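You operate a simulated robot arm through the tools that you are given. There is no shell and no other tool.

Carry out the task below with a simulated robot arm. There is one attempt and no reset: what you move stays moved.

JOB
Buff the flash off the car tyre's bead with the blue pad.
Fine: turntable on for it and off after; pad back in its place. Set down upright: blue pad.

Only the result counts: the job must be done as asked and must still hold three seconds after the hand-in. Knocking over, shifting, dropping, spilling or breaking anything else fails it.

ROBOT AND FRAMES
A 7-joint arm with a two-finger parallel gripper, fixed in place. Base frame: the origin is on the floor under the middle of its stand, x ahead of it, y to its left, z up. Lengths are in mm, angles in rad, forces in N, time in s.
It reaches about 1479 mm from its shoulder. Its first joint turns from -2.897 to 2.897 rad. Payload 4.4 kg.
Tool frame: the origin (TCP) lies between the finger pads and is the grasp point; the fingertips stand 23 mm ahead of it; z points along the fingers, y is the line along which they close. Largest opening 94 mm; finger width 38, thickness 10; the body of the gripper, 54 by 96 mm, starts 39 mm behind the TCP.
Orientation is that of the tool frame in the base frame, as [roll, pitch, yaw] about the fixed x, y, z axes, in that order (R = Rz(yaw) Ry(pitch) Rx(roll)). With the fingers straight down and closing along the base's y, the tool's x points along the base's -x, its y along +y and its z along -z.

CONTROLS
- The arm moves only by the tool servo_tool. Its argument "deltas" is a list of rows, each an object (a shift or turn left out is 0, a gripper value left out holds the last) with "delta_pos": the shift along the tool's x, y, z in units of 100 mm (1.0 is 100 mm), a list of three; "delta_rot": the turn, a rotation vector about the tool's x, y, z in units of 180 degrees (1.0 is 180 degrees), a list of three; "gripper": the gripper command, from -1 (fully open) to 1 (shut), values between in proportion. In form: [{"delta_pos": [dx, dy, dz], "delta_rot": [rx, ry, rz], "gripper": gripper}, ...]. A call has 1 to 20 rows; each row is the pose to reach, as a shift and turn from the pose commanded when the call began, along the tool's axes at that moment. A call with a number of a shift or a turn outside -1 to 1 is refused whole. Rows are played at 5 a second. More than 50 mm and 0.15 rad between two rows, or a gripper value outside its range, and nothing of the call is played. Where a pose cannot be reached the arm comes as near as it can. A force on the tool above 40 N (or 10 N above the force at the start of the call, whichever is more), or a blocked arm, ends the call early, and 0.2 s more pass. Each finger travels about 72 mm/s and halts on what it meets, pressing with about 20 N; the grip force reading is that of the motor and also rises with nothing between the fingers. The clock runs only during rows and for 0.2 s after the last one: add rows that repeat a pose to give the fingers time. It gives the time, the measured TCP pose, the force on the tool (base axes), the opening and the grip force at its end, in the units of the frame above (readings bear some noise), with the torque about the TCP (base axes, N m) and any sound that the robot's microphone picked up, and new pictures: "show" is both (left out), scene, wrist or none.
- Cameras (640 x 400 px; columns grow to the right, rows downward): "scene" is fixed at [52.3, 507.9, 1483.4]; the picture's right is [-0.47, -0.88, 0.00], its down [-0.40, 0.21, -0.89] and it looks along [0.79, -0.42, -0.45] (base axes); focal length 312 px, centre (320, 200). "wrist" rides on the gripper at [86, 16, -74] in the tool frame; the picture's right is [-0.18, 0.98, 0.00], its down [-0.58, -0.11, -0.81] and it looks along [-0.79, -0.15, 0.59] (tool axes); focal length 243 px, centre (320, 200).
- pixel_to_xyz(camera, pixels): there is no depth. For up to 12 entries [column, row, z] of the newest picture of that camera ("zoom" is the newest enlarged one), the place [x, y] in the base frame at which the ray of that pixel passes the height z, good to about 3 mm, but the place of the scene camera against the robot may be out by one fixed shift of up to 12 mm in any direction. It takes no simulated time.
- inspect(camera, box): a new picture of the part [left, top, right, bottom] of that camera's present view, enlarged. It takes no simulated time.
- job_done(): hands the job in; it is judged then, once.

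Unless the task says otherwise, let go and move clear before handing in.

The tools are called by a JSON object that holds its "op" and its "data". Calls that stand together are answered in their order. servo_tool: Moves the arm, as the interface text tells. Its arguments: {"type":"object","properties":{"deltas":{"type":"array","items":{"type":"object","properties":{"delta_pos":{"type":"array","items":{"type":"number"}},"delta_rot":{"type":"array","items":{"type":"number"}},"gripper":{"type":"number"}}}},"show":{"type":"string","enum":["both","scene","wrist","none"]}},"required":["deltas"]} The other tools are called the same way: pixel_to_xyz (camera, pixels) gives the place at which the rays of pixels pass given heights; inspect (camera, box) takes an enlarged picture of a part of a camera's view; job_done () hands the job in.

At the start:

```text
time_s: 0.0
tcp_pos: [598.6, -70.1, 1300.1]
tool_rot: [-3.141, -0.002, -3.141]
contact_force: [0.6, -0.5, -0.4]
wrist_torque: [0.0, -0.01, -0.04]
grip_width: 94.2
grasp_force: 0.0
```

scene: 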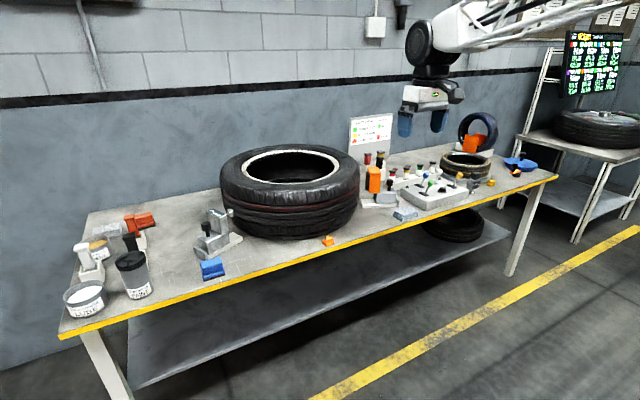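
wrist: 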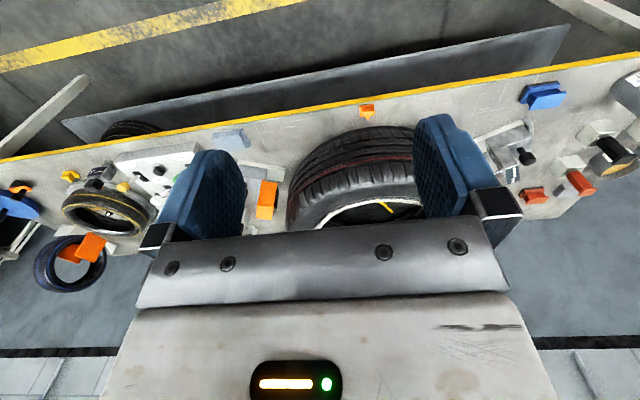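

The pictures show a bench with a large tyre at about (290,185), a blue block at (212,268) and a control panel at about (430,190). I will enlarge the parts before I move anything.

{"op": "inspect", "data": {"camera": "scene", "box": [50, 190, 250, 330]}}

{"op": "inspect", "data": {"camera": "scene", "box": [340, 100, 560, 230]}}

{"op": "inspect", "data": {"camera": "scene", "box": [200, 130, 380, 250]}}

{"op": "inspect", "data": {"camera": "wrist", "box": [280, 60, 640, 260]}}

{"op": "inspect", "data": {"camera": "wrist", "box": [0, 100, 300, 300]}}

```text
2.86 times, centred on (150, 260) of scene
```

zoom: 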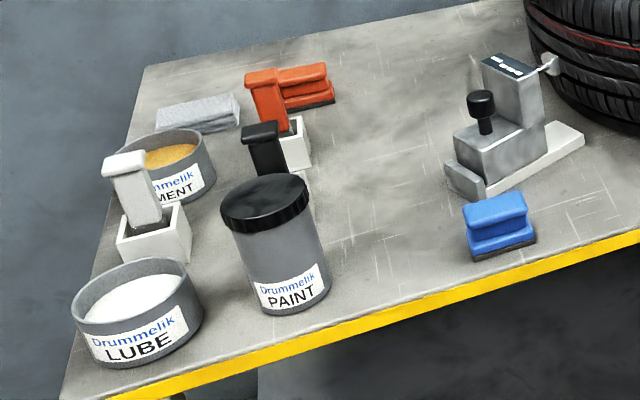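

```text
2.91 times, centred on (450, 165) of scene
```

zoom: 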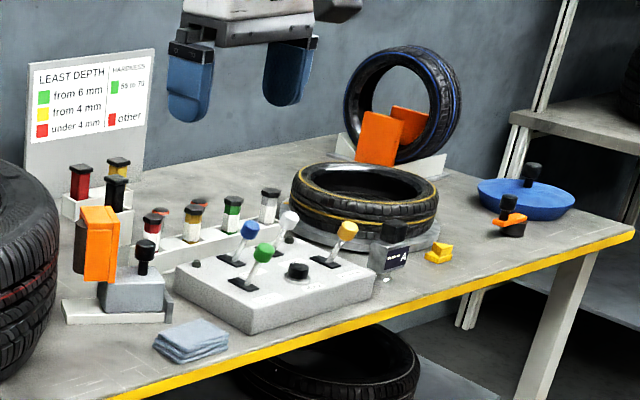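

```text
3.33 times, centred on (290, 190) of scene
```

zoom: 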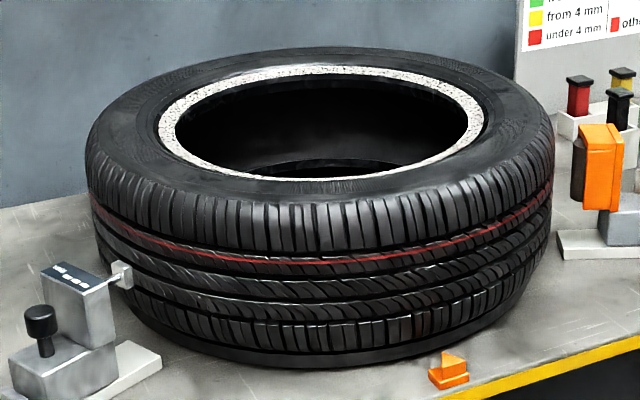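

```text
1.78 times, centred on (460, 160) of wrist
```

zoom: 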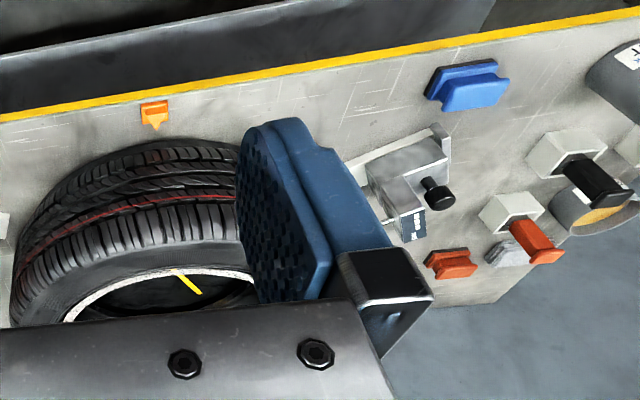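

```text
2.00 times, centred on (150, 200) of wrist
```

zoom: 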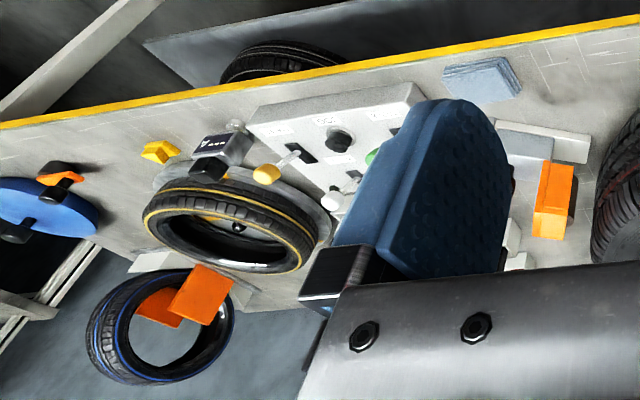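

The blue pad is at scene (212,268) and wrist (545,96). The panel with levers is at (430,195), and a yellow sliver shows inside the tyre bead at wrist (385,207). I'll triangulate the table height.

{"op": "pixel_to_xyz", "data": {"camera": "scene", "pixels": [[212, 268, 700], [212, 268, 750], [212, 268, 800], [212, 268, 850], [212, 268, 900], [212, 268, 950]]}}

{"op": "pixel_to_xyz", "data": {"camera": "wrist", "pixels": [[545, 97, 700], [545, 97, 750], [545, 97, 800], [545, 97, 850], [545, 97, 900], [545, 97, 950]]}}

```text
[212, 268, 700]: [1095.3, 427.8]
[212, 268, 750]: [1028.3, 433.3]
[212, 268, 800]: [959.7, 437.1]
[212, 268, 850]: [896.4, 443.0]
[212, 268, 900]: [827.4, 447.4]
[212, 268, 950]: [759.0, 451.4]
```

```text
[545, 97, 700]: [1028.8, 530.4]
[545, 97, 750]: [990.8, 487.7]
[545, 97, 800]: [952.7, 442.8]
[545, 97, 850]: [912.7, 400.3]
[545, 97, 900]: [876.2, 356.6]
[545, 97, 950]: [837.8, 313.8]
```

Both rays for the pad meet near z≈800 at (956,440), so the table is at roughly 780. I'll get rough places for the other parts at table height and above.

{"op": "pixel_to_xyz", "data": {"camera": "scene", "pixels": [[290, 240, 780], [222, 190, 950], [360, 175, 950], [290, 147, 950], [425, 195, 820], [465, 165, 850], [60, 337, 780], [557, 176, 780], [405, 215, 790], [373, 200, 790], [328, 240, 790], [212, 245, 800]]}}

{"op": "pixel_to_xyz", "data": {"camera": "wrist", "pixels": [[385, 207, 950], [385, 207, 900], [366, 110, 790], [228, 140, 790], [155, 165, 820], [165, 168, 820], [110, 210, 850], [350, 220, 950], [290, 190, 950], [512, 150, 820]]}}

```text
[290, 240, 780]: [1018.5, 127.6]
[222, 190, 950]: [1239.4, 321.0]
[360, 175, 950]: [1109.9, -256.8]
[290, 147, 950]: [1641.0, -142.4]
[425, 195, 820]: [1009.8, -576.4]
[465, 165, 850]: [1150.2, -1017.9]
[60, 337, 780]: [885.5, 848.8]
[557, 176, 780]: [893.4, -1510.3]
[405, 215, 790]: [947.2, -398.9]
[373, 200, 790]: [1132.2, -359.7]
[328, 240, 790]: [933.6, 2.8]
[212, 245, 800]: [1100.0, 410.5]
```

```text
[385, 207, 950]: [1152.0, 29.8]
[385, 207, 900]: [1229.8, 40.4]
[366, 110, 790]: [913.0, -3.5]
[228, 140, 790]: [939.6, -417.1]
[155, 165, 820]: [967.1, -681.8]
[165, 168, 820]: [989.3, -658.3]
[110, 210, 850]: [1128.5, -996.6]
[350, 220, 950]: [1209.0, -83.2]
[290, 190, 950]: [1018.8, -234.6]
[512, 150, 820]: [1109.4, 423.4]
```

The table's front edge lies at x≈890, the panel is near (1000,-560), and the big tyre is centred near (1250,0). I'll enlarge the panel, tyre bead and pad further.

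{"op": "inspect", "data": {"camera": "scene", "box": [395, 165, 485, 220]}}

{"op": "inspect", "data": {"camera": "scene", "box": [235, 140, 345, 190]}}

{"op": "inspect", "data": {"camera": "wrist", "box": [110, 130, 210, 195]}}

{"op": "inspect", "data": {"camera": "wrist", "box": [310, 180, 440, 240]}}

{"op": "inspect", "data": {"camera": "scene", "box": [185, 235, 265, 290]}}

```text
7.11 times, centred on (440, 192) of scene
```

zoom: 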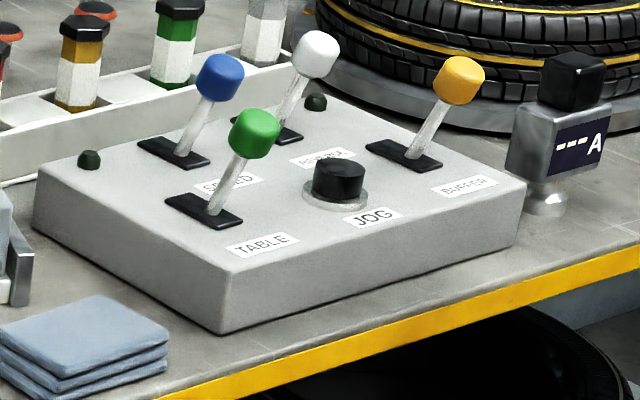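

```text
5.82 times, centred on (290, 165) of scene
```

zoom: 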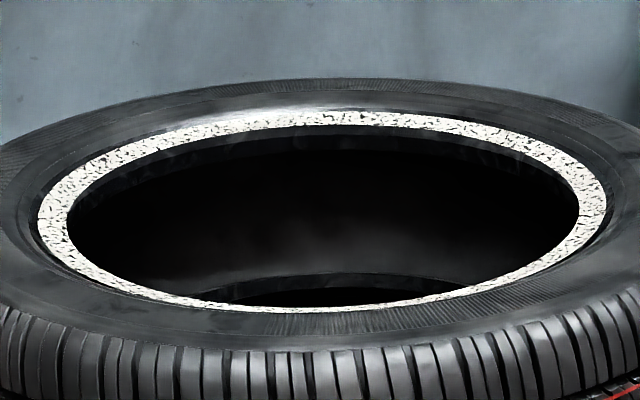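

```text
6.15 times, centred on (160, 162) of wrist
```

zoom: 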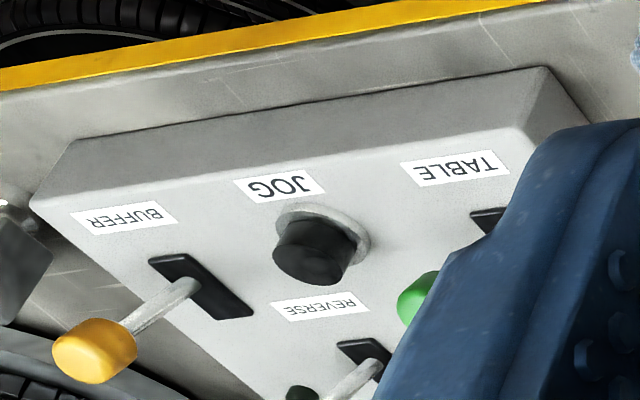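

```text
4.92 times, centred on (375, 210) of wrist
```

zoom: 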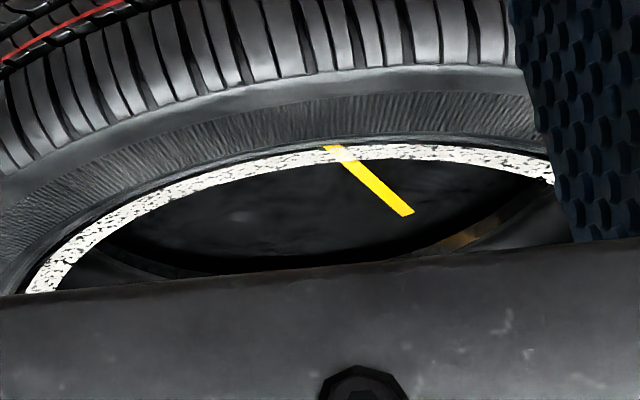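

```text
7.27 times, centred on (225, 262) of scene
```

zoom: 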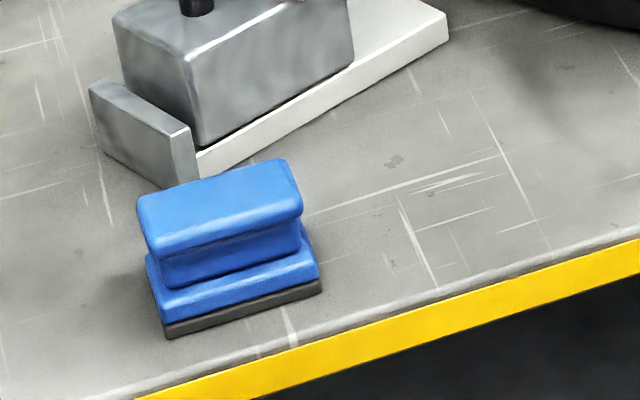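

The panel reads TABLE (green lever), SPEED (blue), REVERSE (white), BUFFER (yellow), and there is a JOG button. The bead carries a white speckled ring (the flash). I'll move forward at height for a clear view of the tyre and its bead.

{"op": "servo_tool", "data": {"deltas": [{"delta_pos": [-0.45, 0, 0]}, {"delta_pos": [-0.9, 0, 0]}, {"delta_pos": [-1, 0, 0]}], "show": "none"}}

{"op": "servo_tool", "data": {"deltas": [{"delta_pos": [-0.45, 0, 0]}, {"delta_pos": [-0.9, 0, 0]}, {"delta_pos": [-1, 0, 0]}], "show": "both"}}

```text
time_s: 0.8
tcp_pos: [699.7, -69.7, 1300.6]
tool_rot: [3.141, 0.002, 3.142]
contact_force: [0.1, -0.1, -0.1]
wrist_torque: [0.02, 0.01, 0.02]
grip_width: 94.1
grasp_force: 0.1
```

```text
time_s: 1.6
tcp_pos: [800.2, -69.5, 1301.5]
tool_rot: [-3.141, 0.0, -3.141]
contact_force: [-0.6, -0.7, 0.2]
wrist_torque: [-0.01, 0.0, 0.0]
grip_width: 94.2
grasp_force: 0.0
```

scene: 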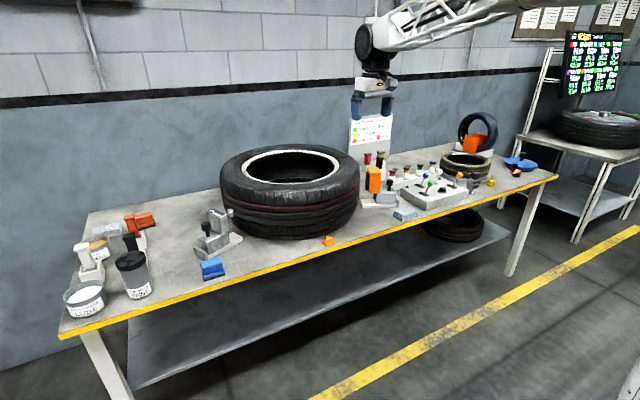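
wrist: 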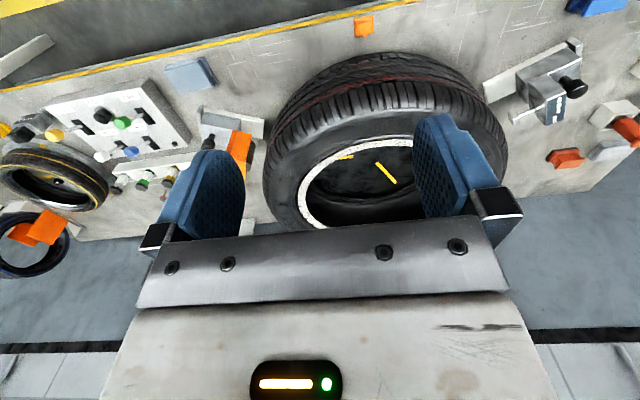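

The bead is now seen from higher up, with yellow marks inside at wrist (345,157) and (387,172). I'll enlarge them and the panel.

{"op": "inspect", "data": {"camera": "wrist", "box": [260, 100, 450, 230]}}

{"op": "inspect", "data": {"camera": "wrist", "box": [20, 70, 260, 210]}}

{"op": "inspect", "data": {"camera": "wrist", "box": [470, 0, 640, 180]}}

```text
3.08 times, centred on (355, 165) of wrist
```

zoom: 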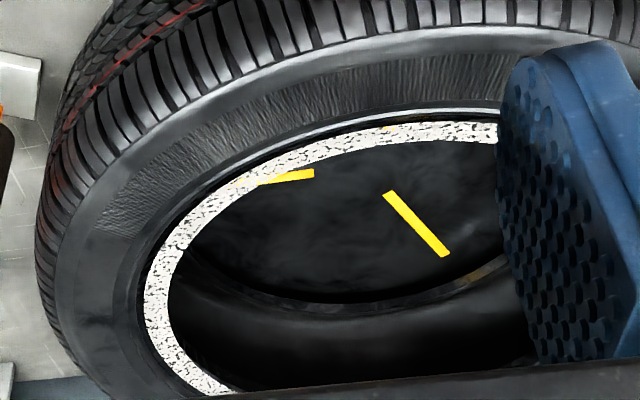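

```text
2.67 times, centred on (140, 140) of wrist
```

zoom: 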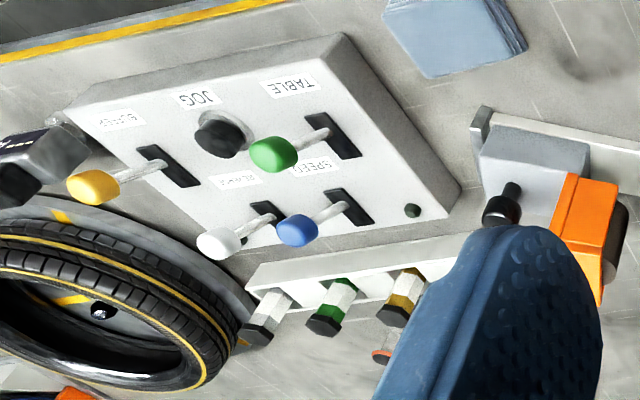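

```text
2.22 times, centred on (555, 90) of wrist
```

zoom: 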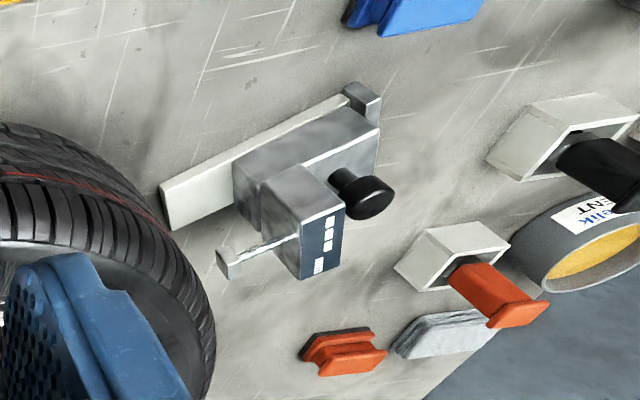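

All four levers lean toward the robot, so that is probably "off", and the turntable under the big tyre shows yellow spokes. I'll triangulate the green knob: scene (430.9,182.6), wrist (122.4,122.4).

{"op": "pixel_to_xyz", "data": {"camera": "scene", "pixels": [[430.9, 182.6, 840], [430.9, 182.6, 860], [430.9, 182.6, 880], [430.9, 182.6, 900]]}}

{"op": "pixel_to_xyz", "data": {"camera": "wrist", "pixels": [[122.4, 122.4, 840], [122.4, 122.4, 860], [122.4, 122.4, 880], [122.4, 122.4, 900], [47, 100, 840], [148, 78, 840], [193, 136, 840], [134, 108, 840], [154, 124, 840]]}}

```text
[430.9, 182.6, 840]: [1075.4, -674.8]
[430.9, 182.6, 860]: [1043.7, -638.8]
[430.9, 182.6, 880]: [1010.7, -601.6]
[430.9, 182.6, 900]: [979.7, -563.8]
```

```text
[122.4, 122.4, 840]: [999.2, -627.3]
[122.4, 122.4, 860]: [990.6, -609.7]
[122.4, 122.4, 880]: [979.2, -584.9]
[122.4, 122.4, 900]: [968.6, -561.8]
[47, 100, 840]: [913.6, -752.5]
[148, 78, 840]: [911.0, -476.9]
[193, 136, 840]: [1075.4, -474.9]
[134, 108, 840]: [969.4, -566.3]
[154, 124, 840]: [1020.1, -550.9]
```

The green knob is near (972,-567,895) and the panel is square with the base axes. I'll shift across to the panel and down a little for a close look.

{"op": "servo_tool", "data": {"deltas": [{"delta_pos": [0, -0.35, 0.13]}, {"delta_pos": [0, -0.7, 0.27]}, {"delta_pos": [0, -1, 0.4]}], "show": "none"}}

{"op": "servo_tool", "data": {"deltas": [{"delta_pos": [0, -0.35, 0.13]}, {"delta_pos": [0, -0.7, 0.27]}, {"delta_pos": [0, -1, 0.4]}], "show": "none"}}

{"op": "servo_tool", "data": {"deltas": [{"delta_pos": [0, -0.35, 0.13]}, {"delta_pos": [0, -0.7, 0.27]}, {"delta_pos": [0, -1, 0.4]}], "show": "none"}}

{"op": "servo_tool", "data": {"deltas": [{"delta_pos": [0, -0.35, 0.13]}, {"delta_pos": [0, -0.7, 0.27]}, {"delta_pos": [0, -1, 0.4]}], "show": "none"}}

{"op": "servo_tool", "data": {"deltas": [{"delta_pos": [0, -0.35, 0.13]}, {"delta_pos": [0, -0.7, 0.27]}, {"delta_pos": [0, -1, 0.4]}], "show": "both"}}

```text
time_s: 2.4
tcp_pos: [798.6, -168.5, 1260.1]
tool_rot: [3.142, 0.0, 3.141]
contact_force: [-0.2, 0.1, 0.5]
wrist_torque: [0.03, -0.01, -0.03]
grip_width: 94.0
grasp_force: 0.1
```

```text
time_s: 3.2
tcp_pos: [797.2, -269.9, 1220.2]
tool_rot: [-3.141, 0.001, -3.141]
contact_force: [0.1, 0.1, 0.6]
wrist_torque: [0.02, -0.04, 0.0]
grip_width: 94.0
grasp_force: 0.0
```

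```text
time_s: 4.0
tcp_pos: [799.6, -372.5, 1180.4]
tool_rot: [-3.14, 0.003, 3.14]
contact_force: [0.2, -0.3, -0.3]
wrist_torque: [0.04, 0.0, -0.02]
grip_width: 94.1
grasp_force: 0.0
```

```text
time_s: 4.8
tcp_pos: [799.0, -470.6, 1141.5]
tool_rot: [-3.141, 0.003, 3.141]
contact_force: [-1.0, 0.8, -0.2]
wrist_torque: [-0.03, -0.01, 0.0]
grip_width: 94.2
grasp_force: 0.0
```

```text
time_s: 5.6
tcp_pos: [797.7, -573.4, 1100.9]
tool_rot: [-3.141, 0.0, -3.141]
contact_force: [-0.3, -0.6, 1.3]
wrist_torque: [0.03, -0.01, 0.01]
grip_width: 94.2
grasp_force: 0.0
```

scene: 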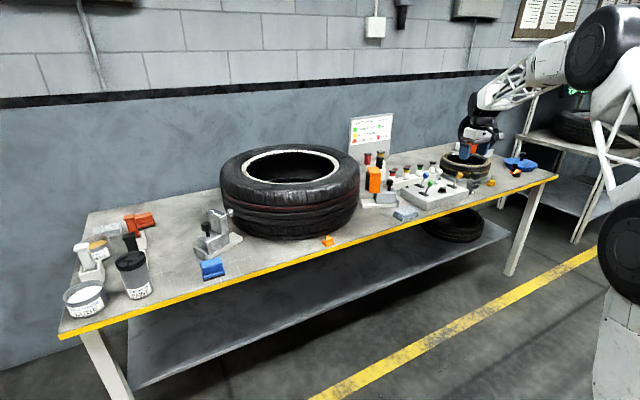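
wrist: 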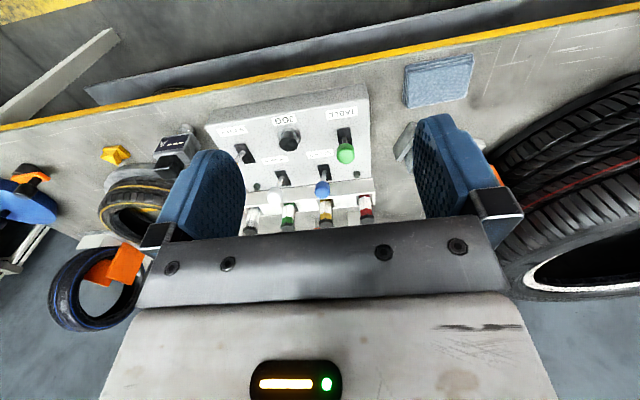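

{"op": "inspect", "data": {"camera": "wrist", "box": [190, 80, 400, 220]}}

{"op": "inspect", "data": {"camera": "scene", "box": [400, 165, 480, 215]}}

```text
2.86 times, centred on (295, 150) of wrist
```

zoom: 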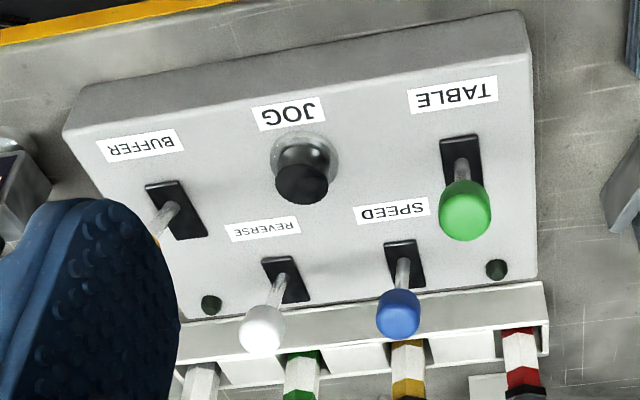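

```text
8.00 times, centred on (440, 190) of scene
```

zoom: 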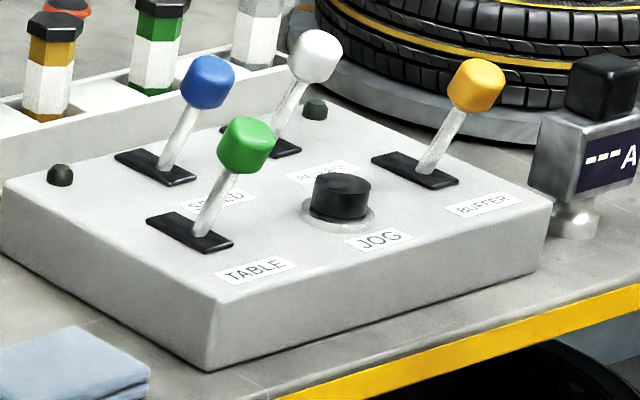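

Zoom shows the green knob at wrist ≈(345.7,154.2), with its slot along x and the knob leaning toward the robot. I'll pin down its place with this second wrist view.

{"op": "pixel_to_xyz", "data": {"camera": "wrist", "pixels": [[345.7, 154.2, 860], [345.7, 154.2, 880], [345.7, 154.2, 900], [345.7, 154.2, 920], [342.4, 128, 840], [353, 145, 840], [208, 125, 840], [366, 85, 840], [375, 178, 840]]}}

{"op": "pixel_to_xyz", "data": {"camera": "scene", "pixels": [[430.9, 183.1, 860], [430.9, 183.1, 880], [430.9, 183.1, 900], [430.9, 183.1, 920]]}}

```text
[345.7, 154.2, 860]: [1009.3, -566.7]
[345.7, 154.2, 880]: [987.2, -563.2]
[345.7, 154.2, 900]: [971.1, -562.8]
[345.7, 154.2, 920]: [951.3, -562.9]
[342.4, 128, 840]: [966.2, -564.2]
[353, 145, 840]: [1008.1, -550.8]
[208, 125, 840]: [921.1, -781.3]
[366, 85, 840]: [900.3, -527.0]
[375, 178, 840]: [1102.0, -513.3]
```

```text
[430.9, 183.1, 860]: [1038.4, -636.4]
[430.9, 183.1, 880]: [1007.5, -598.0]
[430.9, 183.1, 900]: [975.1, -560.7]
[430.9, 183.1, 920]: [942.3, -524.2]
```

The readings put the green knob at about (970,-563,899) with the panel standing on a table near z≈780. I'll check where the blue SPEED knob and the JOG button are so that I miss them.

{"op": "pixel_to_xyz", "data": {"camera": "wrist", "pixels": [[322.6, 189.5, 880], [322.6, 189.5, 900], [289, 133, 850], [289, 133, 860], [343.3, 124, 825], [355, 149, 825]]}}

{"op": "pixel_to_xyz", "data": {"camera": "scene", "pixels": [[425.9, 175.3, 880], [425.9, 175.3, 900]]}}

{"op": "servo_tool", "data": {"deltas": [{"delta_pos": [-0.4, 0.05, 0], "gripper": 1}, {"delta_pos": [-0.8, 0.1, 0.3], "gripper": 1}, {"delta_pos": [-1, 0.1, 0.6], "gripper": 1}, {"delta_pos": [-1, 0.1, 0.95], "gripper": 1}], "show": "both"}}

```text
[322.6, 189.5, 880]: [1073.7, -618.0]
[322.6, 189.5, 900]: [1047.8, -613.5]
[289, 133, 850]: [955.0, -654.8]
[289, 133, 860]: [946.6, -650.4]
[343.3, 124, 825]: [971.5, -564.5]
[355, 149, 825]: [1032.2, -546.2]
```

```text
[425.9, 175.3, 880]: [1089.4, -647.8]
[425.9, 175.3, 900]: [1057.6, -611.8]
```

```text
refused: row 2 steps farther than a row can; nothing moved
```

The blue knob is at about (1050,-613,898), 50 mm to the side, so a straight push along x clears it. The last call was refused for its step size, so I'll use smaller steps: close the gripper, go forward and come down.

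{"op": "servo_tool", "data": {"deltas": [{"delta_pos": [-0.2, 0.02, 0.2], "gripper": 1}, {"delta_pos": [-0.5, 0.05, 0.5], "gripper": 1}, {"delta_pos": [-0.8, 0.08, 0.8], "gripper": 1}, {"delta_pos": [-1, 0.1, 1], "gripper": 1}], "show": "both"}}

```text
time_s: 6.6
tcp_pos: [897.8, -563.3, 1000.3]
tool_rot: [-3.14, 0.003, 3.14]
contact_force: [0.3, -0.4, 1.0]
wrist_torque: [0.01, -0.01, 0.02]
grip_width: 0.4
grasp_force: 20.1
```

scene: 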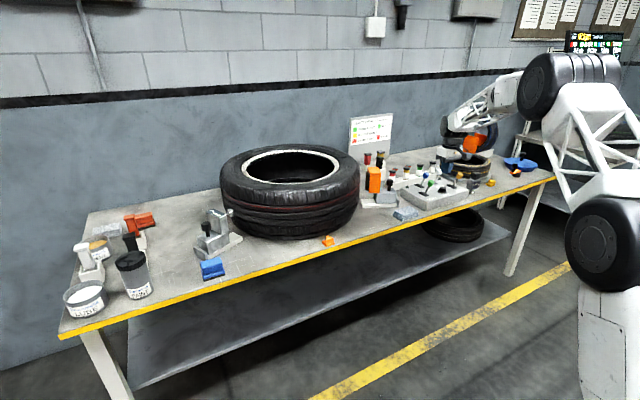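
wrist: 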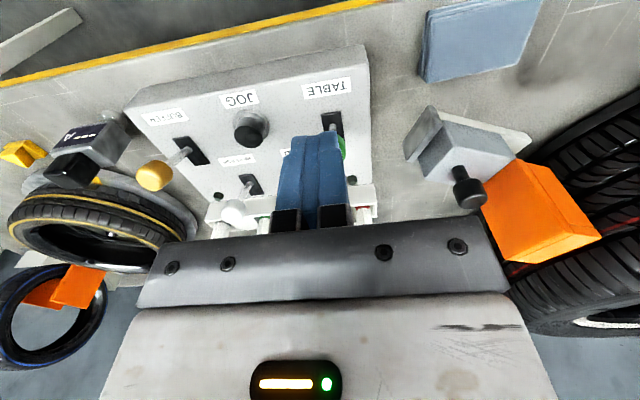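

The closed fingers are lined up with the green knob at y≈-563. Next I lower to TCP z≈908 in front of the knob at x≈918.

{"op": "servo_tool", "data": {"deltas": [{"delta_pos": [-0.05, 0, 0.4]}, {"delta_pos": [-0.15, 0, 0.75]}, {"delta_pos": [-0.18, 0, 0.92]}], "show": "both"}}

```text
time_s: 7.4
tcp_pos: [917.3, -560.3, 908.9]
tool_rot: [3.141, 0.001, -3.141]
contact_force: [1.0, 0.6, 0.6]
wrist_torque: [0.0, -0.01, -0.02]
grip_width: 0.1
grasp_force: 20.5
```

scene: 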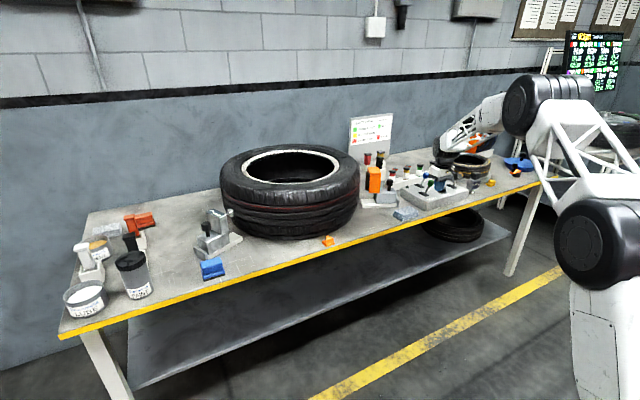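
wrist: 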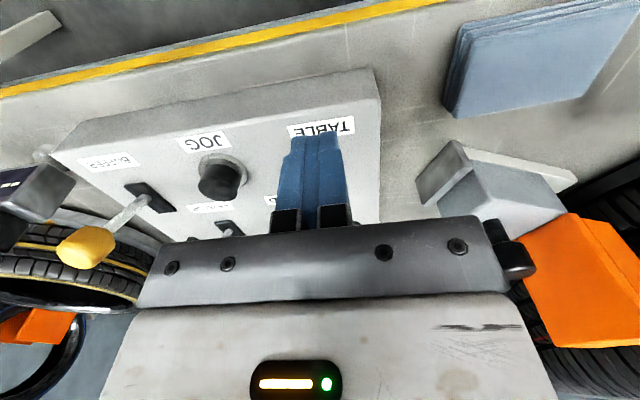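

{"op": "inspect", "data": {"camera": "scene", "box": [395, 155, 495, 218]}}

```text
6.35 times, centred on (445, 186) of scene
```

zoom: 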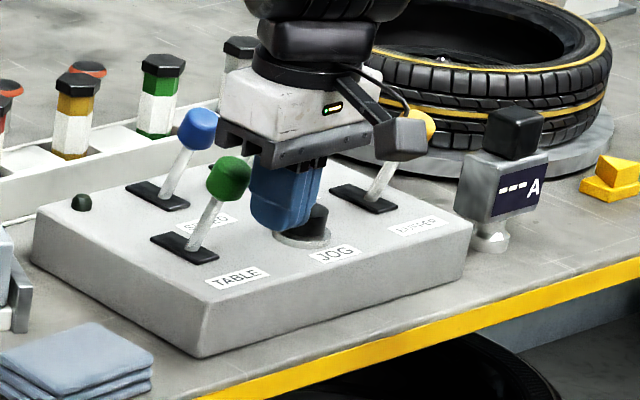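

The fingers stand just in front of the green knob with the lamp still dark. I push slowly forward along +x.

{"op": "servo_tool", "data": {"deltas": [{"delta_pos": [-0.1, 0, 0]}, {"delta_pos": [-0.2, 0, 0]}, {"delta_pos": [-0.3, 0, 0]}, {"delta_pos": [-0.4, 0, 0]}, {"delta_pos": [-0.5, 0, 0]}, {"delta_pos": [-0.6, 0, 0]}, {"delta_pos": [-0.7, 0, 0]}], "show": "both"}}

{"op": "inspect", "data": {"camera": "scene", "box": [395, 155, 495, 218]}}

```text
time_s: 9.0
tcp_pos: [987.3, -560.9, 907.2]
tool_rot: [3.141, -0.002, 3.141]
contact_force: [-23.7, 8.6, 2.5]
wrist_torque: [-0.1, 0.25, 0.1]
grip_width: 0.0
grasp_force: 19.9
```

scene: 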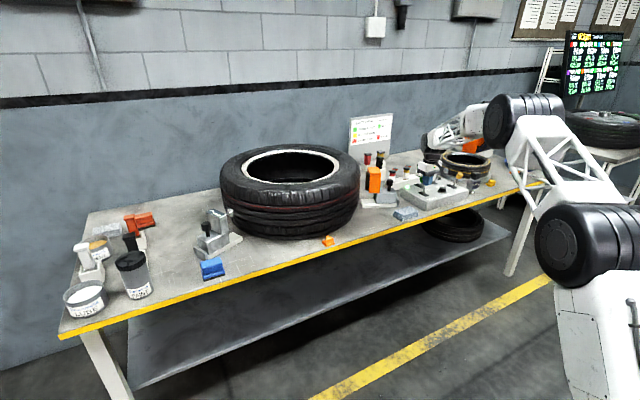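
wrist: 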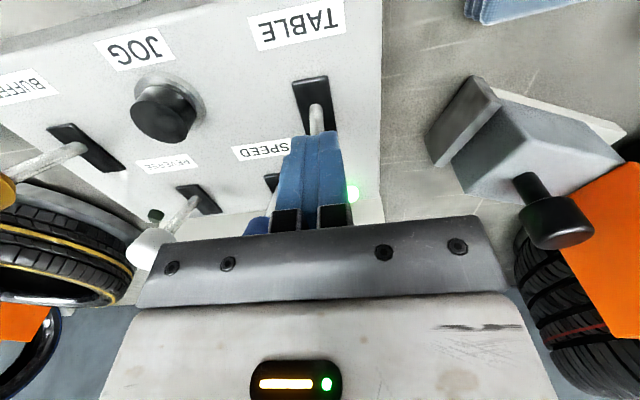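

```text
6.35 times, centred on (445, 186) of scene
```

zoom: 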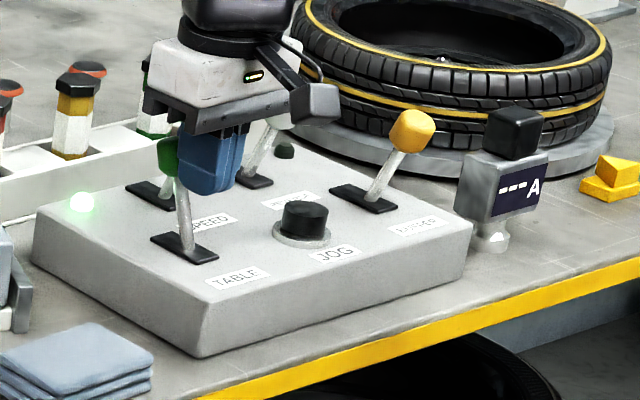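

The left lamp (scene zoom (83,203)) is now lit green, so the table lever is on. I back off to see whether it stays on and which table turns.

{"op": "servo_tool", "data": {"deltas": [{"delta_pos": [0.2, 0, 0]}, {"delta_pos": [0.5, 0, -0.1]}, {"delta_pos": [0.7, 0, -0.5]}, {"delta_pos": [0.7, 0, -0.95]}], "show": "both"}}

{"op": "inspect", "data": {"camera": "scene", "box": [395, 155, 495, 218]}}

{"op": "inspect", "data": {"camera": "scene", "box": [200, 130, 380, 250]}}

```text
time_s: 10.0
tcp_pos: [918.2, -560.3, 1001.2]
tool_rot: [3.142, -0.002, -3.142]
contact_force: [-0.3, 0.3, -0.8]
wrist_torque: [-0.01, 0.01, 0.01]
grip_width: 0.0
grasp_force: 20.4
```

scene: 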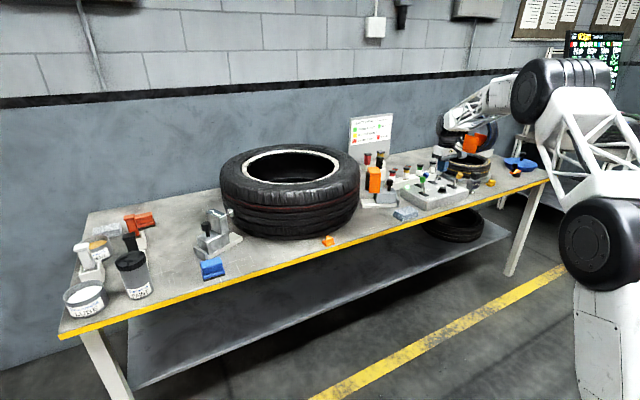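
wrist: 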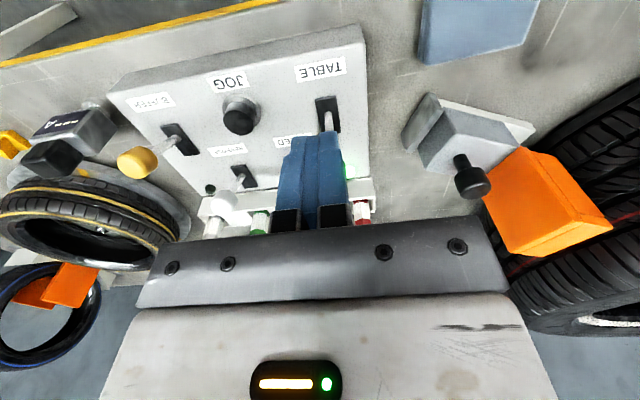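

```text
6.35 times, centred on (445, 186) of scene
```

zoom: 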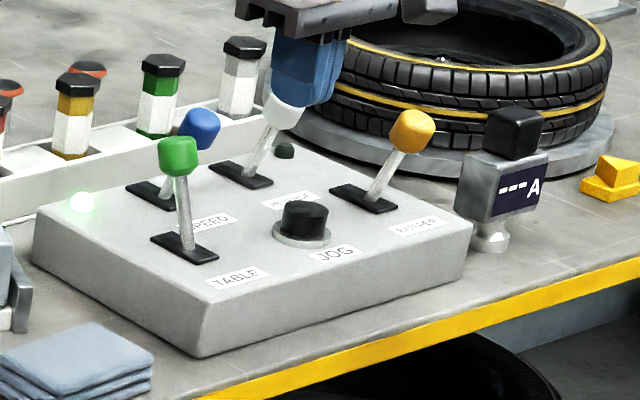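

```text
3.33 times, centred on (290, 190) of scene
```

zoom: 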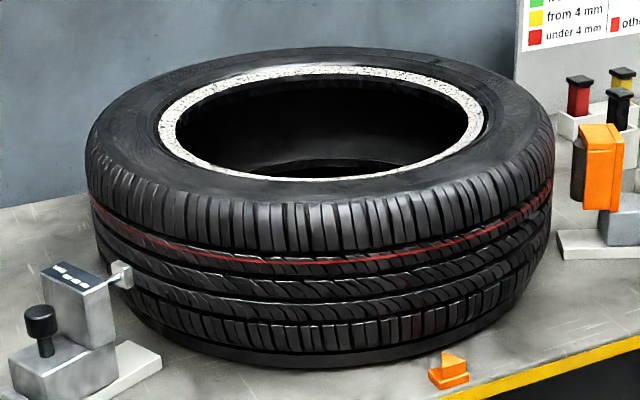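

The lever stays over and the lamp stays lit at (83,203). I'll travel across to the pad and watch whether the tyre turns; the path runs at x≈820, z≈1100, clear of everything.

{"op": "servo_tool", "data": {"deltas": [{"delta_pos": [0.3, 0.2, -0.3]}, {"delta_pos": [0.6, 0.5, -0.6], "gripper": -1}, {"delta_pos": [0.8, 0.8, -0.8], "gripper": -1}, {"delta_pos": [1, 1, -1], "gripper": -1}], "show": "scene"}}

{"op": "inspect", "data": {"camera": "scene", "box": [200, 130, 380, 250]}}

{"op": "servo_tool", "data": {"deltas": [{"delta_pos": [0, 0.5, 0]}, {"delta_pos": [0, 1, 0]}], "show": "none"}}

{"op": "servo_tool", "data": {"deltas": [{"delta_pos": [0, 0.5, 0]}, {"delta_pos": [0, 1, 0]}], "show": "none"}}

{"op": "servo_tool", "data": {"deltas": [{"delta_pos": [0, 0.5, 0]}, {"delta_pos": [0, 1, 0]}], "show": "none"}}

{"op": "servo_tool", "data": {"deltas": [{"delta_pos": [0, 0.5, 0]}, {"delta_pos": [0, 1, 0]}], "show": "both"}}

{"op": "inspect", "data": {"camera": "scene", "box": [200, 130, 380, 250]}}

```text
refused: row 2 steps farther than a row can; nothing moved
```

```text
3.33 times, centred on (290, 190) of scene
```

zoom: 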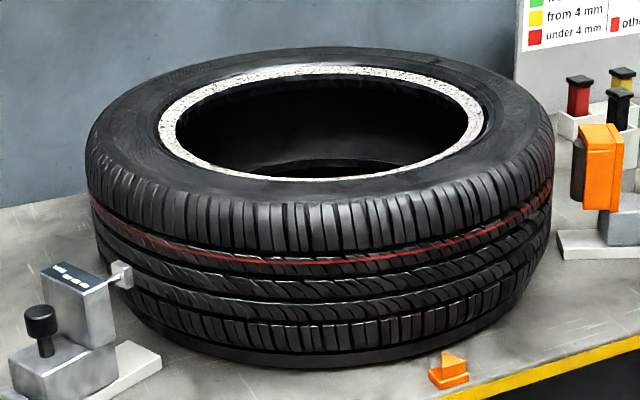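

```text
time_s: 10.6
tcp_pos: [917.8, -461.6, 1001.6]
tool_rot: [3.141, -0.001, 3.14]
contact_force: [0.3, 0.1, -0.5]
wrist_torque: [-0.03, 0.0, -0.01]
grip_width: 0.0
grasp_force: 20.0
```

```text
time_s: 11.2
tcp_pos: [917.5, -365.0, 1000.3]
tool_rot: [-3.14, -0.001, 3.141]
contact_force: [-0.3, -0.5, -0.5]
wrist_torque: [-0.02, -0.01, -0.01]
grip_width: 0.0
grasp_force: 20.0
```

```text
time_s: 11.8
tcp_pos: [916.2, -260.9, 1000.1]
tool_rot: [-3.141, 0.0, 3.141]
contact_force: [-0.2, 1.3, 0.4]
wrist_torque: [-0.04, 0.02, -0.02]
grip_width: 0.0
grasp_force: 19.9
```

```text
time_s: 12.4
tcp_pos: [914.4, -161.6, 1000.3]
tool_rot: [-3.141, -0.001, -3.14]
contact_force: [-0.3, -0.2, 0.5]
wrist_torque: [0.01, -0.02, 0.0]
grip_width: 0.0
grasp_force: 19.6
```

scene: 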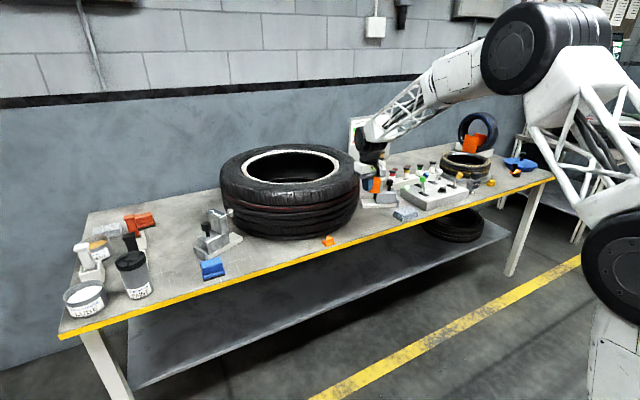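
wrist: 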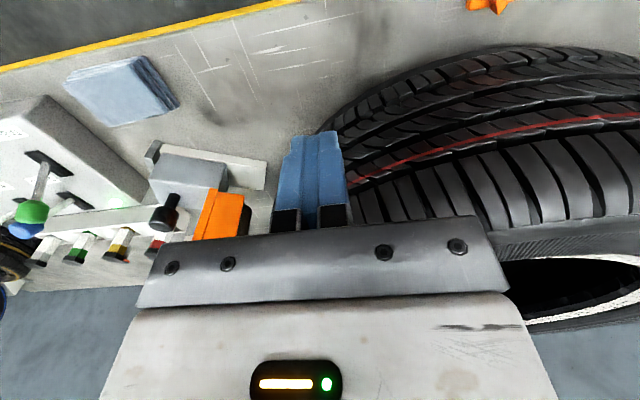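

```text
3.33 times, centred on (290, 190) of scene
```

zoom: 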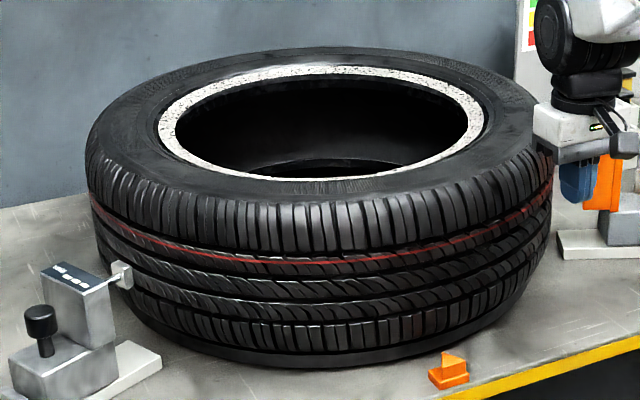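

The first row of the last batch was refused but the rest moved freely along y with no contact. Now I retreat up and back before crossing in front of the tyre.

{"op": "servo_tool", "data": {"deltas": [{"delta_pos": [0.25, 0, -0.25], "gripper": -1}, {"delta_pos": [0.5, 0.1, -0.5], "gripper": -1}, {"delta_pos": [0.75, 0.3, -0.75], "gripper": -1}, {"delta_pos": [1, 0.5, -0.95], "gripper": -1}, {"delta_pos": [1, 0.95, -1], "gripper": -1}], "show": "both"}}

{"op": "inspect", "data": {"camera": "scene", "box": [200, 130, 380, 250]}}

```text
time_s: 13.6
tcp_pos: [817.7, -66.8, 1102.8]
tool_rot: [-3.14, 0.0, 3.14]
contact_force: [0.3, 0.2, 0.2]
wrist_torque: [0.0, 0.01, 0.0]
grip_width: 94.1
grasp_force: 0.0
```

scene: 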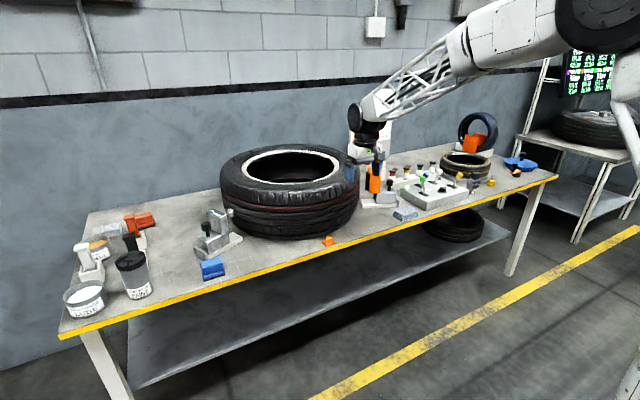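
wrist: 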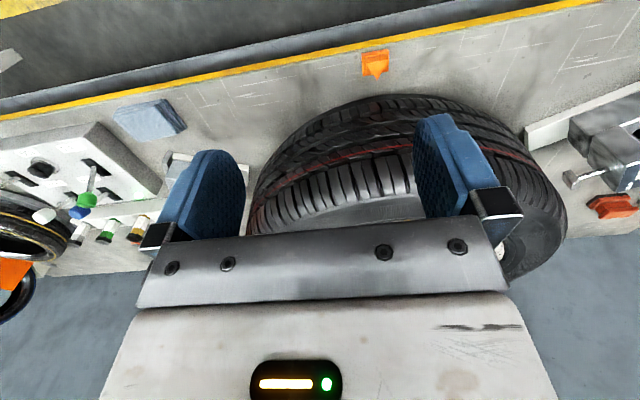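

```text
3.33 times, centred on (290, 190) of scene
```

zoom: 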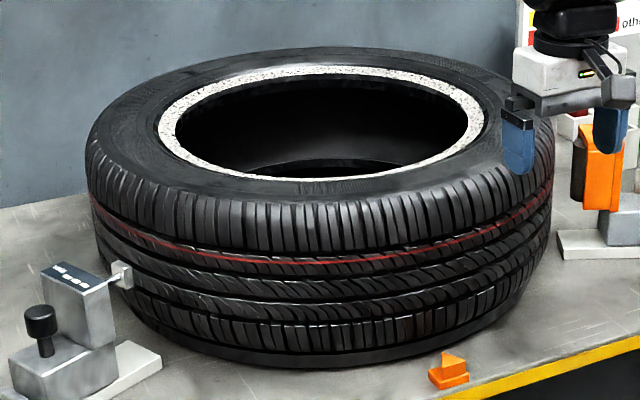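

Nothing was touched and the gripper is open. I carry on toward the pad at y≈+430.

{"op": "servo_tool", "data": {"deltas": [{"delta_pos": [0, 0.5, 0]}, {"delta_pos": [0, 1, 0]}], "show": "none"}}

{"op": "servo_tool", "data": {"deltas": [{"delta_pos": [0, 0.5, 0]}, {"delta_pos": [0, 1, 0]}], "show": "none"}}

{"op": "servo_tool", "data": {"deltas": [{"delta_pos": [0, 0.5, 0]}, {"delta_pos": [0, 1, 0]}], "show": "none"}}

{"op": "servo_tool", "data": {"deltas": [{"delta_pos": [0, 0.5, 0]}, {"delta_pos": [0, 1, 0]}], "show": "none"}}

{"op": "servo_tool", "data": {"deltas": [{"delta_pos": [0, 0.5, 0]}, {"delta_pos": [0, 0.9, 0]}], "show": "both"}}

{"op": "inspect", "data": {"camera": "scene", "box": [200, 130, 380, 250]}}

```text
time_s: 14.2
tcp_pos: [816.6, 33.5, 1103.9]
tool_rot: [-3.141, 0.0, 3.142]
contact_force: [0.2, -0.2, 0.0]
wrist_torque: [-0.01, -0.04, -0.03]
grip_width: 93.9
grasp_force: 0.0
```

```text
time_s: 14.8
tcp_pos: [817.2, 134.4, 1105.7]
tool_rot: [3.141, 0.001, -3.141]
contact_force: [0.5, 1.3, -0.6]
wrist_torque: [-0.04, -0.03, -0.02]
grip_width: 94.2
grasp_force: 0.1
```

```text
time_s: 15.4
tcp_pos: [818.3, 232.6, 1105.3]
tool_rot: [3.141, -0.001, -3.141]
contact_force: [-0.4, 0.5, 0.1]
wrist_torque: [-0.02, 0.0, 0.02]
grip_width: 94.1
grasp_force: 0.1
```

```text
time_s: 16.0
tcp_pos: [817.8, 331.6, 1104.3]
tool_rot: [-3.14, 0.0, -3.14]
contact_force: [0.4, 0.5, 0.5]
wrist_torque: [-0.04, -0.01, 0.0]
grip_width: 94.2
grasp_force: 0.1
```

```text
time_s: 16.6
tcp_pos: [816.4, 423.8, 1103.8]
tool_rot: [3.141, 0.0, -3.141]
contact_force: [-1.3, 0.0, 0.0]
wrist_torque: [-0.01, 0.01, 0.01]
grip_width: 94.0
grasp_force: 0.1
```

scene: 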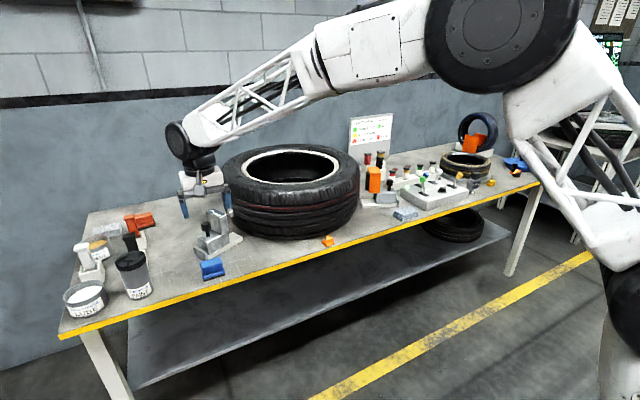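
wrist: 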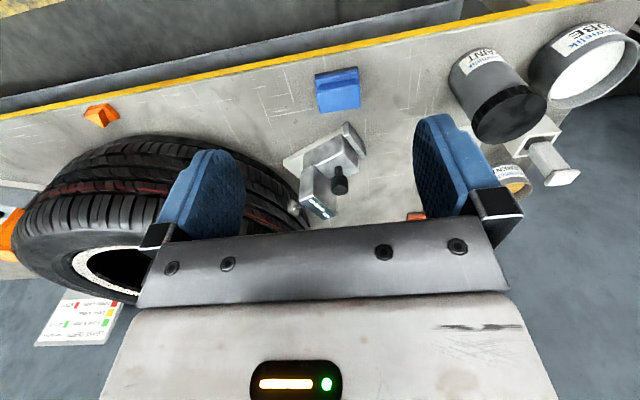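

```text
3.33 times, centred on (290, 190) of scene
```

zoom: 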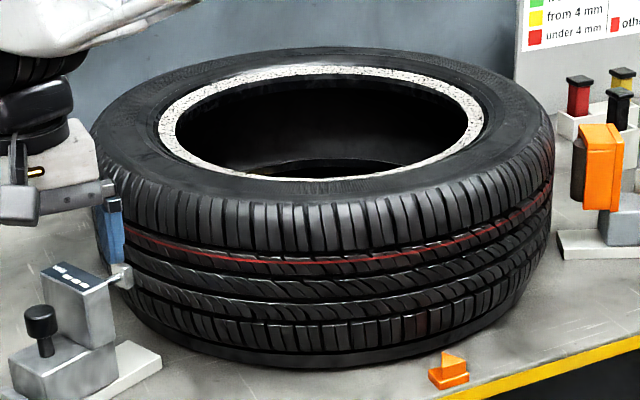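

The pad is at wrist (338,88) now. I'll enlarge it to get its size and yaw.

{"op": "inspect", "data": {"camera": "wrist", "box": [290, 50, 390, 125]}}

{"op": "inspect", "data": {"camera": "scene", "box": [190, 250, 240, 285]}}

```text
5.33 times, centred on (340, 88) of wrist
```

zoom: 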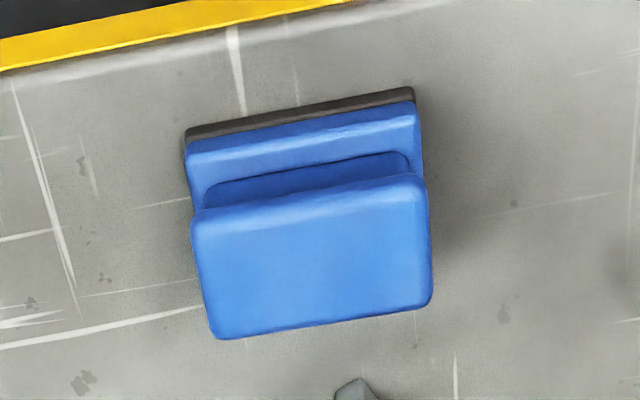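

```text
11.43 times, centred on (215, 268) of scene
```

zoom: 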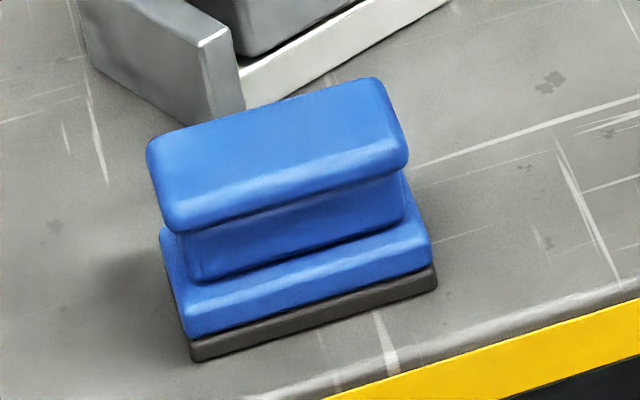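

The handle's top face is a rectangle with its long side roughly along y. I'll triangulate its corners and the pad's bottom edge.

{"op": "pixel_to_xyz", "data": {"camera": "wrist", "pixels": [[315.6, 92.1, 830], [357.8, 83.9, 830], [360.6, 106.8, 830], [320.3, 113.9, 830], [338.6, 99.2, 820], [338.6, 99.2, 830], [338.6, 99.2, 840], [314.7, 76.7, 780], [357.3, 67.4, 780]]}}

{"op": "pixel_to_xyz", "data": {"camera": "scene", "pixels": [[211.15, 263.7, 810], [211.15, 263.7, 820], [211.15, 263.7, 830], [211.15, 263.7, 840], [203.7, 281.8, 780], [225.2, 276.1, 780]]}}

```text
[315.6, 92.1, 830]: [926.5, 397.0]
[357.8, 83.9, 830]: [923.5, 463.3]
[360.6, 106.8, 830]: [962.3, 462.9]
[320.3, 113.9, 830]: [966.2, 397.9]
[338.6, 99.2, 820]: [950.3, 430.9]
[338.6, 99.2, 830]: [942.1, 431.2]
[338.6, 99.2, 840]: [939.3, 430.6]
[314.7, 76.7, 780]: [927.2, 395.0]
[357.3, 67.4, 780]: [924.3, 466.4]
```

```text
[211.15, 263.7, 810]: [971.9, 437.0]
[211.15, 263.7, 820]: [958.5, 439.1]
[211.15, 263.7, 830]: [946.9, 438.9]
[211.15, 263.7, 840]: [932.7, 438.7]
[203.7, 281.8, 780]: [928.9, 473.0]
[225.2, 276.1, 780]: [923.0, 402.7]
```

The handle top is at z≈830, centred near (943,431), about 66 mm in y by 40 mm in x, with a yaw of about 0.045 rad. I'll grip its two ends (no big turn needed), so I come over it first.

{"op": "servo_tool", "data": {"deltas": [{"delta_pos": [-0.35, 0.02, 0.25], "delta_rot": [0, 0, -0.005], "gripper": -1}, {"delta_pos": [-0.7, 0.05, 0.55], "delta_rot": [0, 0, -0.01], "gripper": -1}, {"delta_pos": [-1, 0.07, 0.8], "delta_rot": [0, 0, -0.0143], "gripper": -1}], "show": "wrist"}}

```text
time_s: 17.4
tcp_pos: [918.6, 430.1, 1023.3]
tool_rot: [3.141, 0.0, -3.097]
contact_force: [-0.7, -0.6, 1.3]
wrist_torque: [0.05, -0.01, -0.05]
grip_width: 94.0
grasp_force: 0.1
```

wrist: 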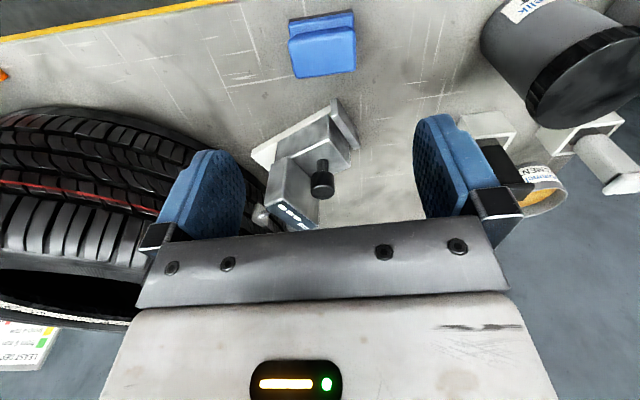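

The pad's top face is now at wrist (322,50), seen from steeply above. I'll measure it again.

{"op": "inspect", "data": {"camera": "wrist", "box": [270, 0, 380, 90]}}

```text
4.44 times, centred on (325, 45) of wrist
```

zoom: 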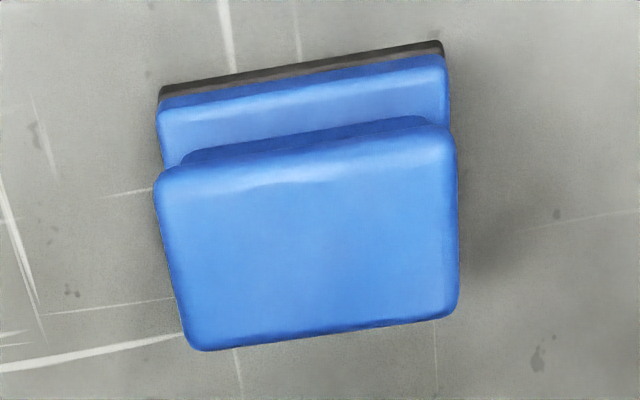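

{"op": "pixel_to_xyz", "data": {"camera": "zoom", "pixels": [[153, 178, 828], [455, 125, 828], [458, 315, 828], [187, 350, 828], [160, 95, 780], [442, 45, 780], [157, 110, 795], [447, 65, 795], [300, 240, 828]]}}

```text
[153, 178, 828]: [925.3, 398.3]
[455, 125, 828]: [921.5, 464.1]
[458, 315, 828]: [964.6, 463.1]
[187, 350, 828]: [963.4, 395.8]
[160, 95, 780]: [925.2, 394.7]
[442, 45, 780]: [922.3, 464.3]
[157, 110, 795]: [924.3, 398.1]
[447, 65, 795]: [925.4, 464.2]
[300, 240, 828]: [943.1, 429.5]
```

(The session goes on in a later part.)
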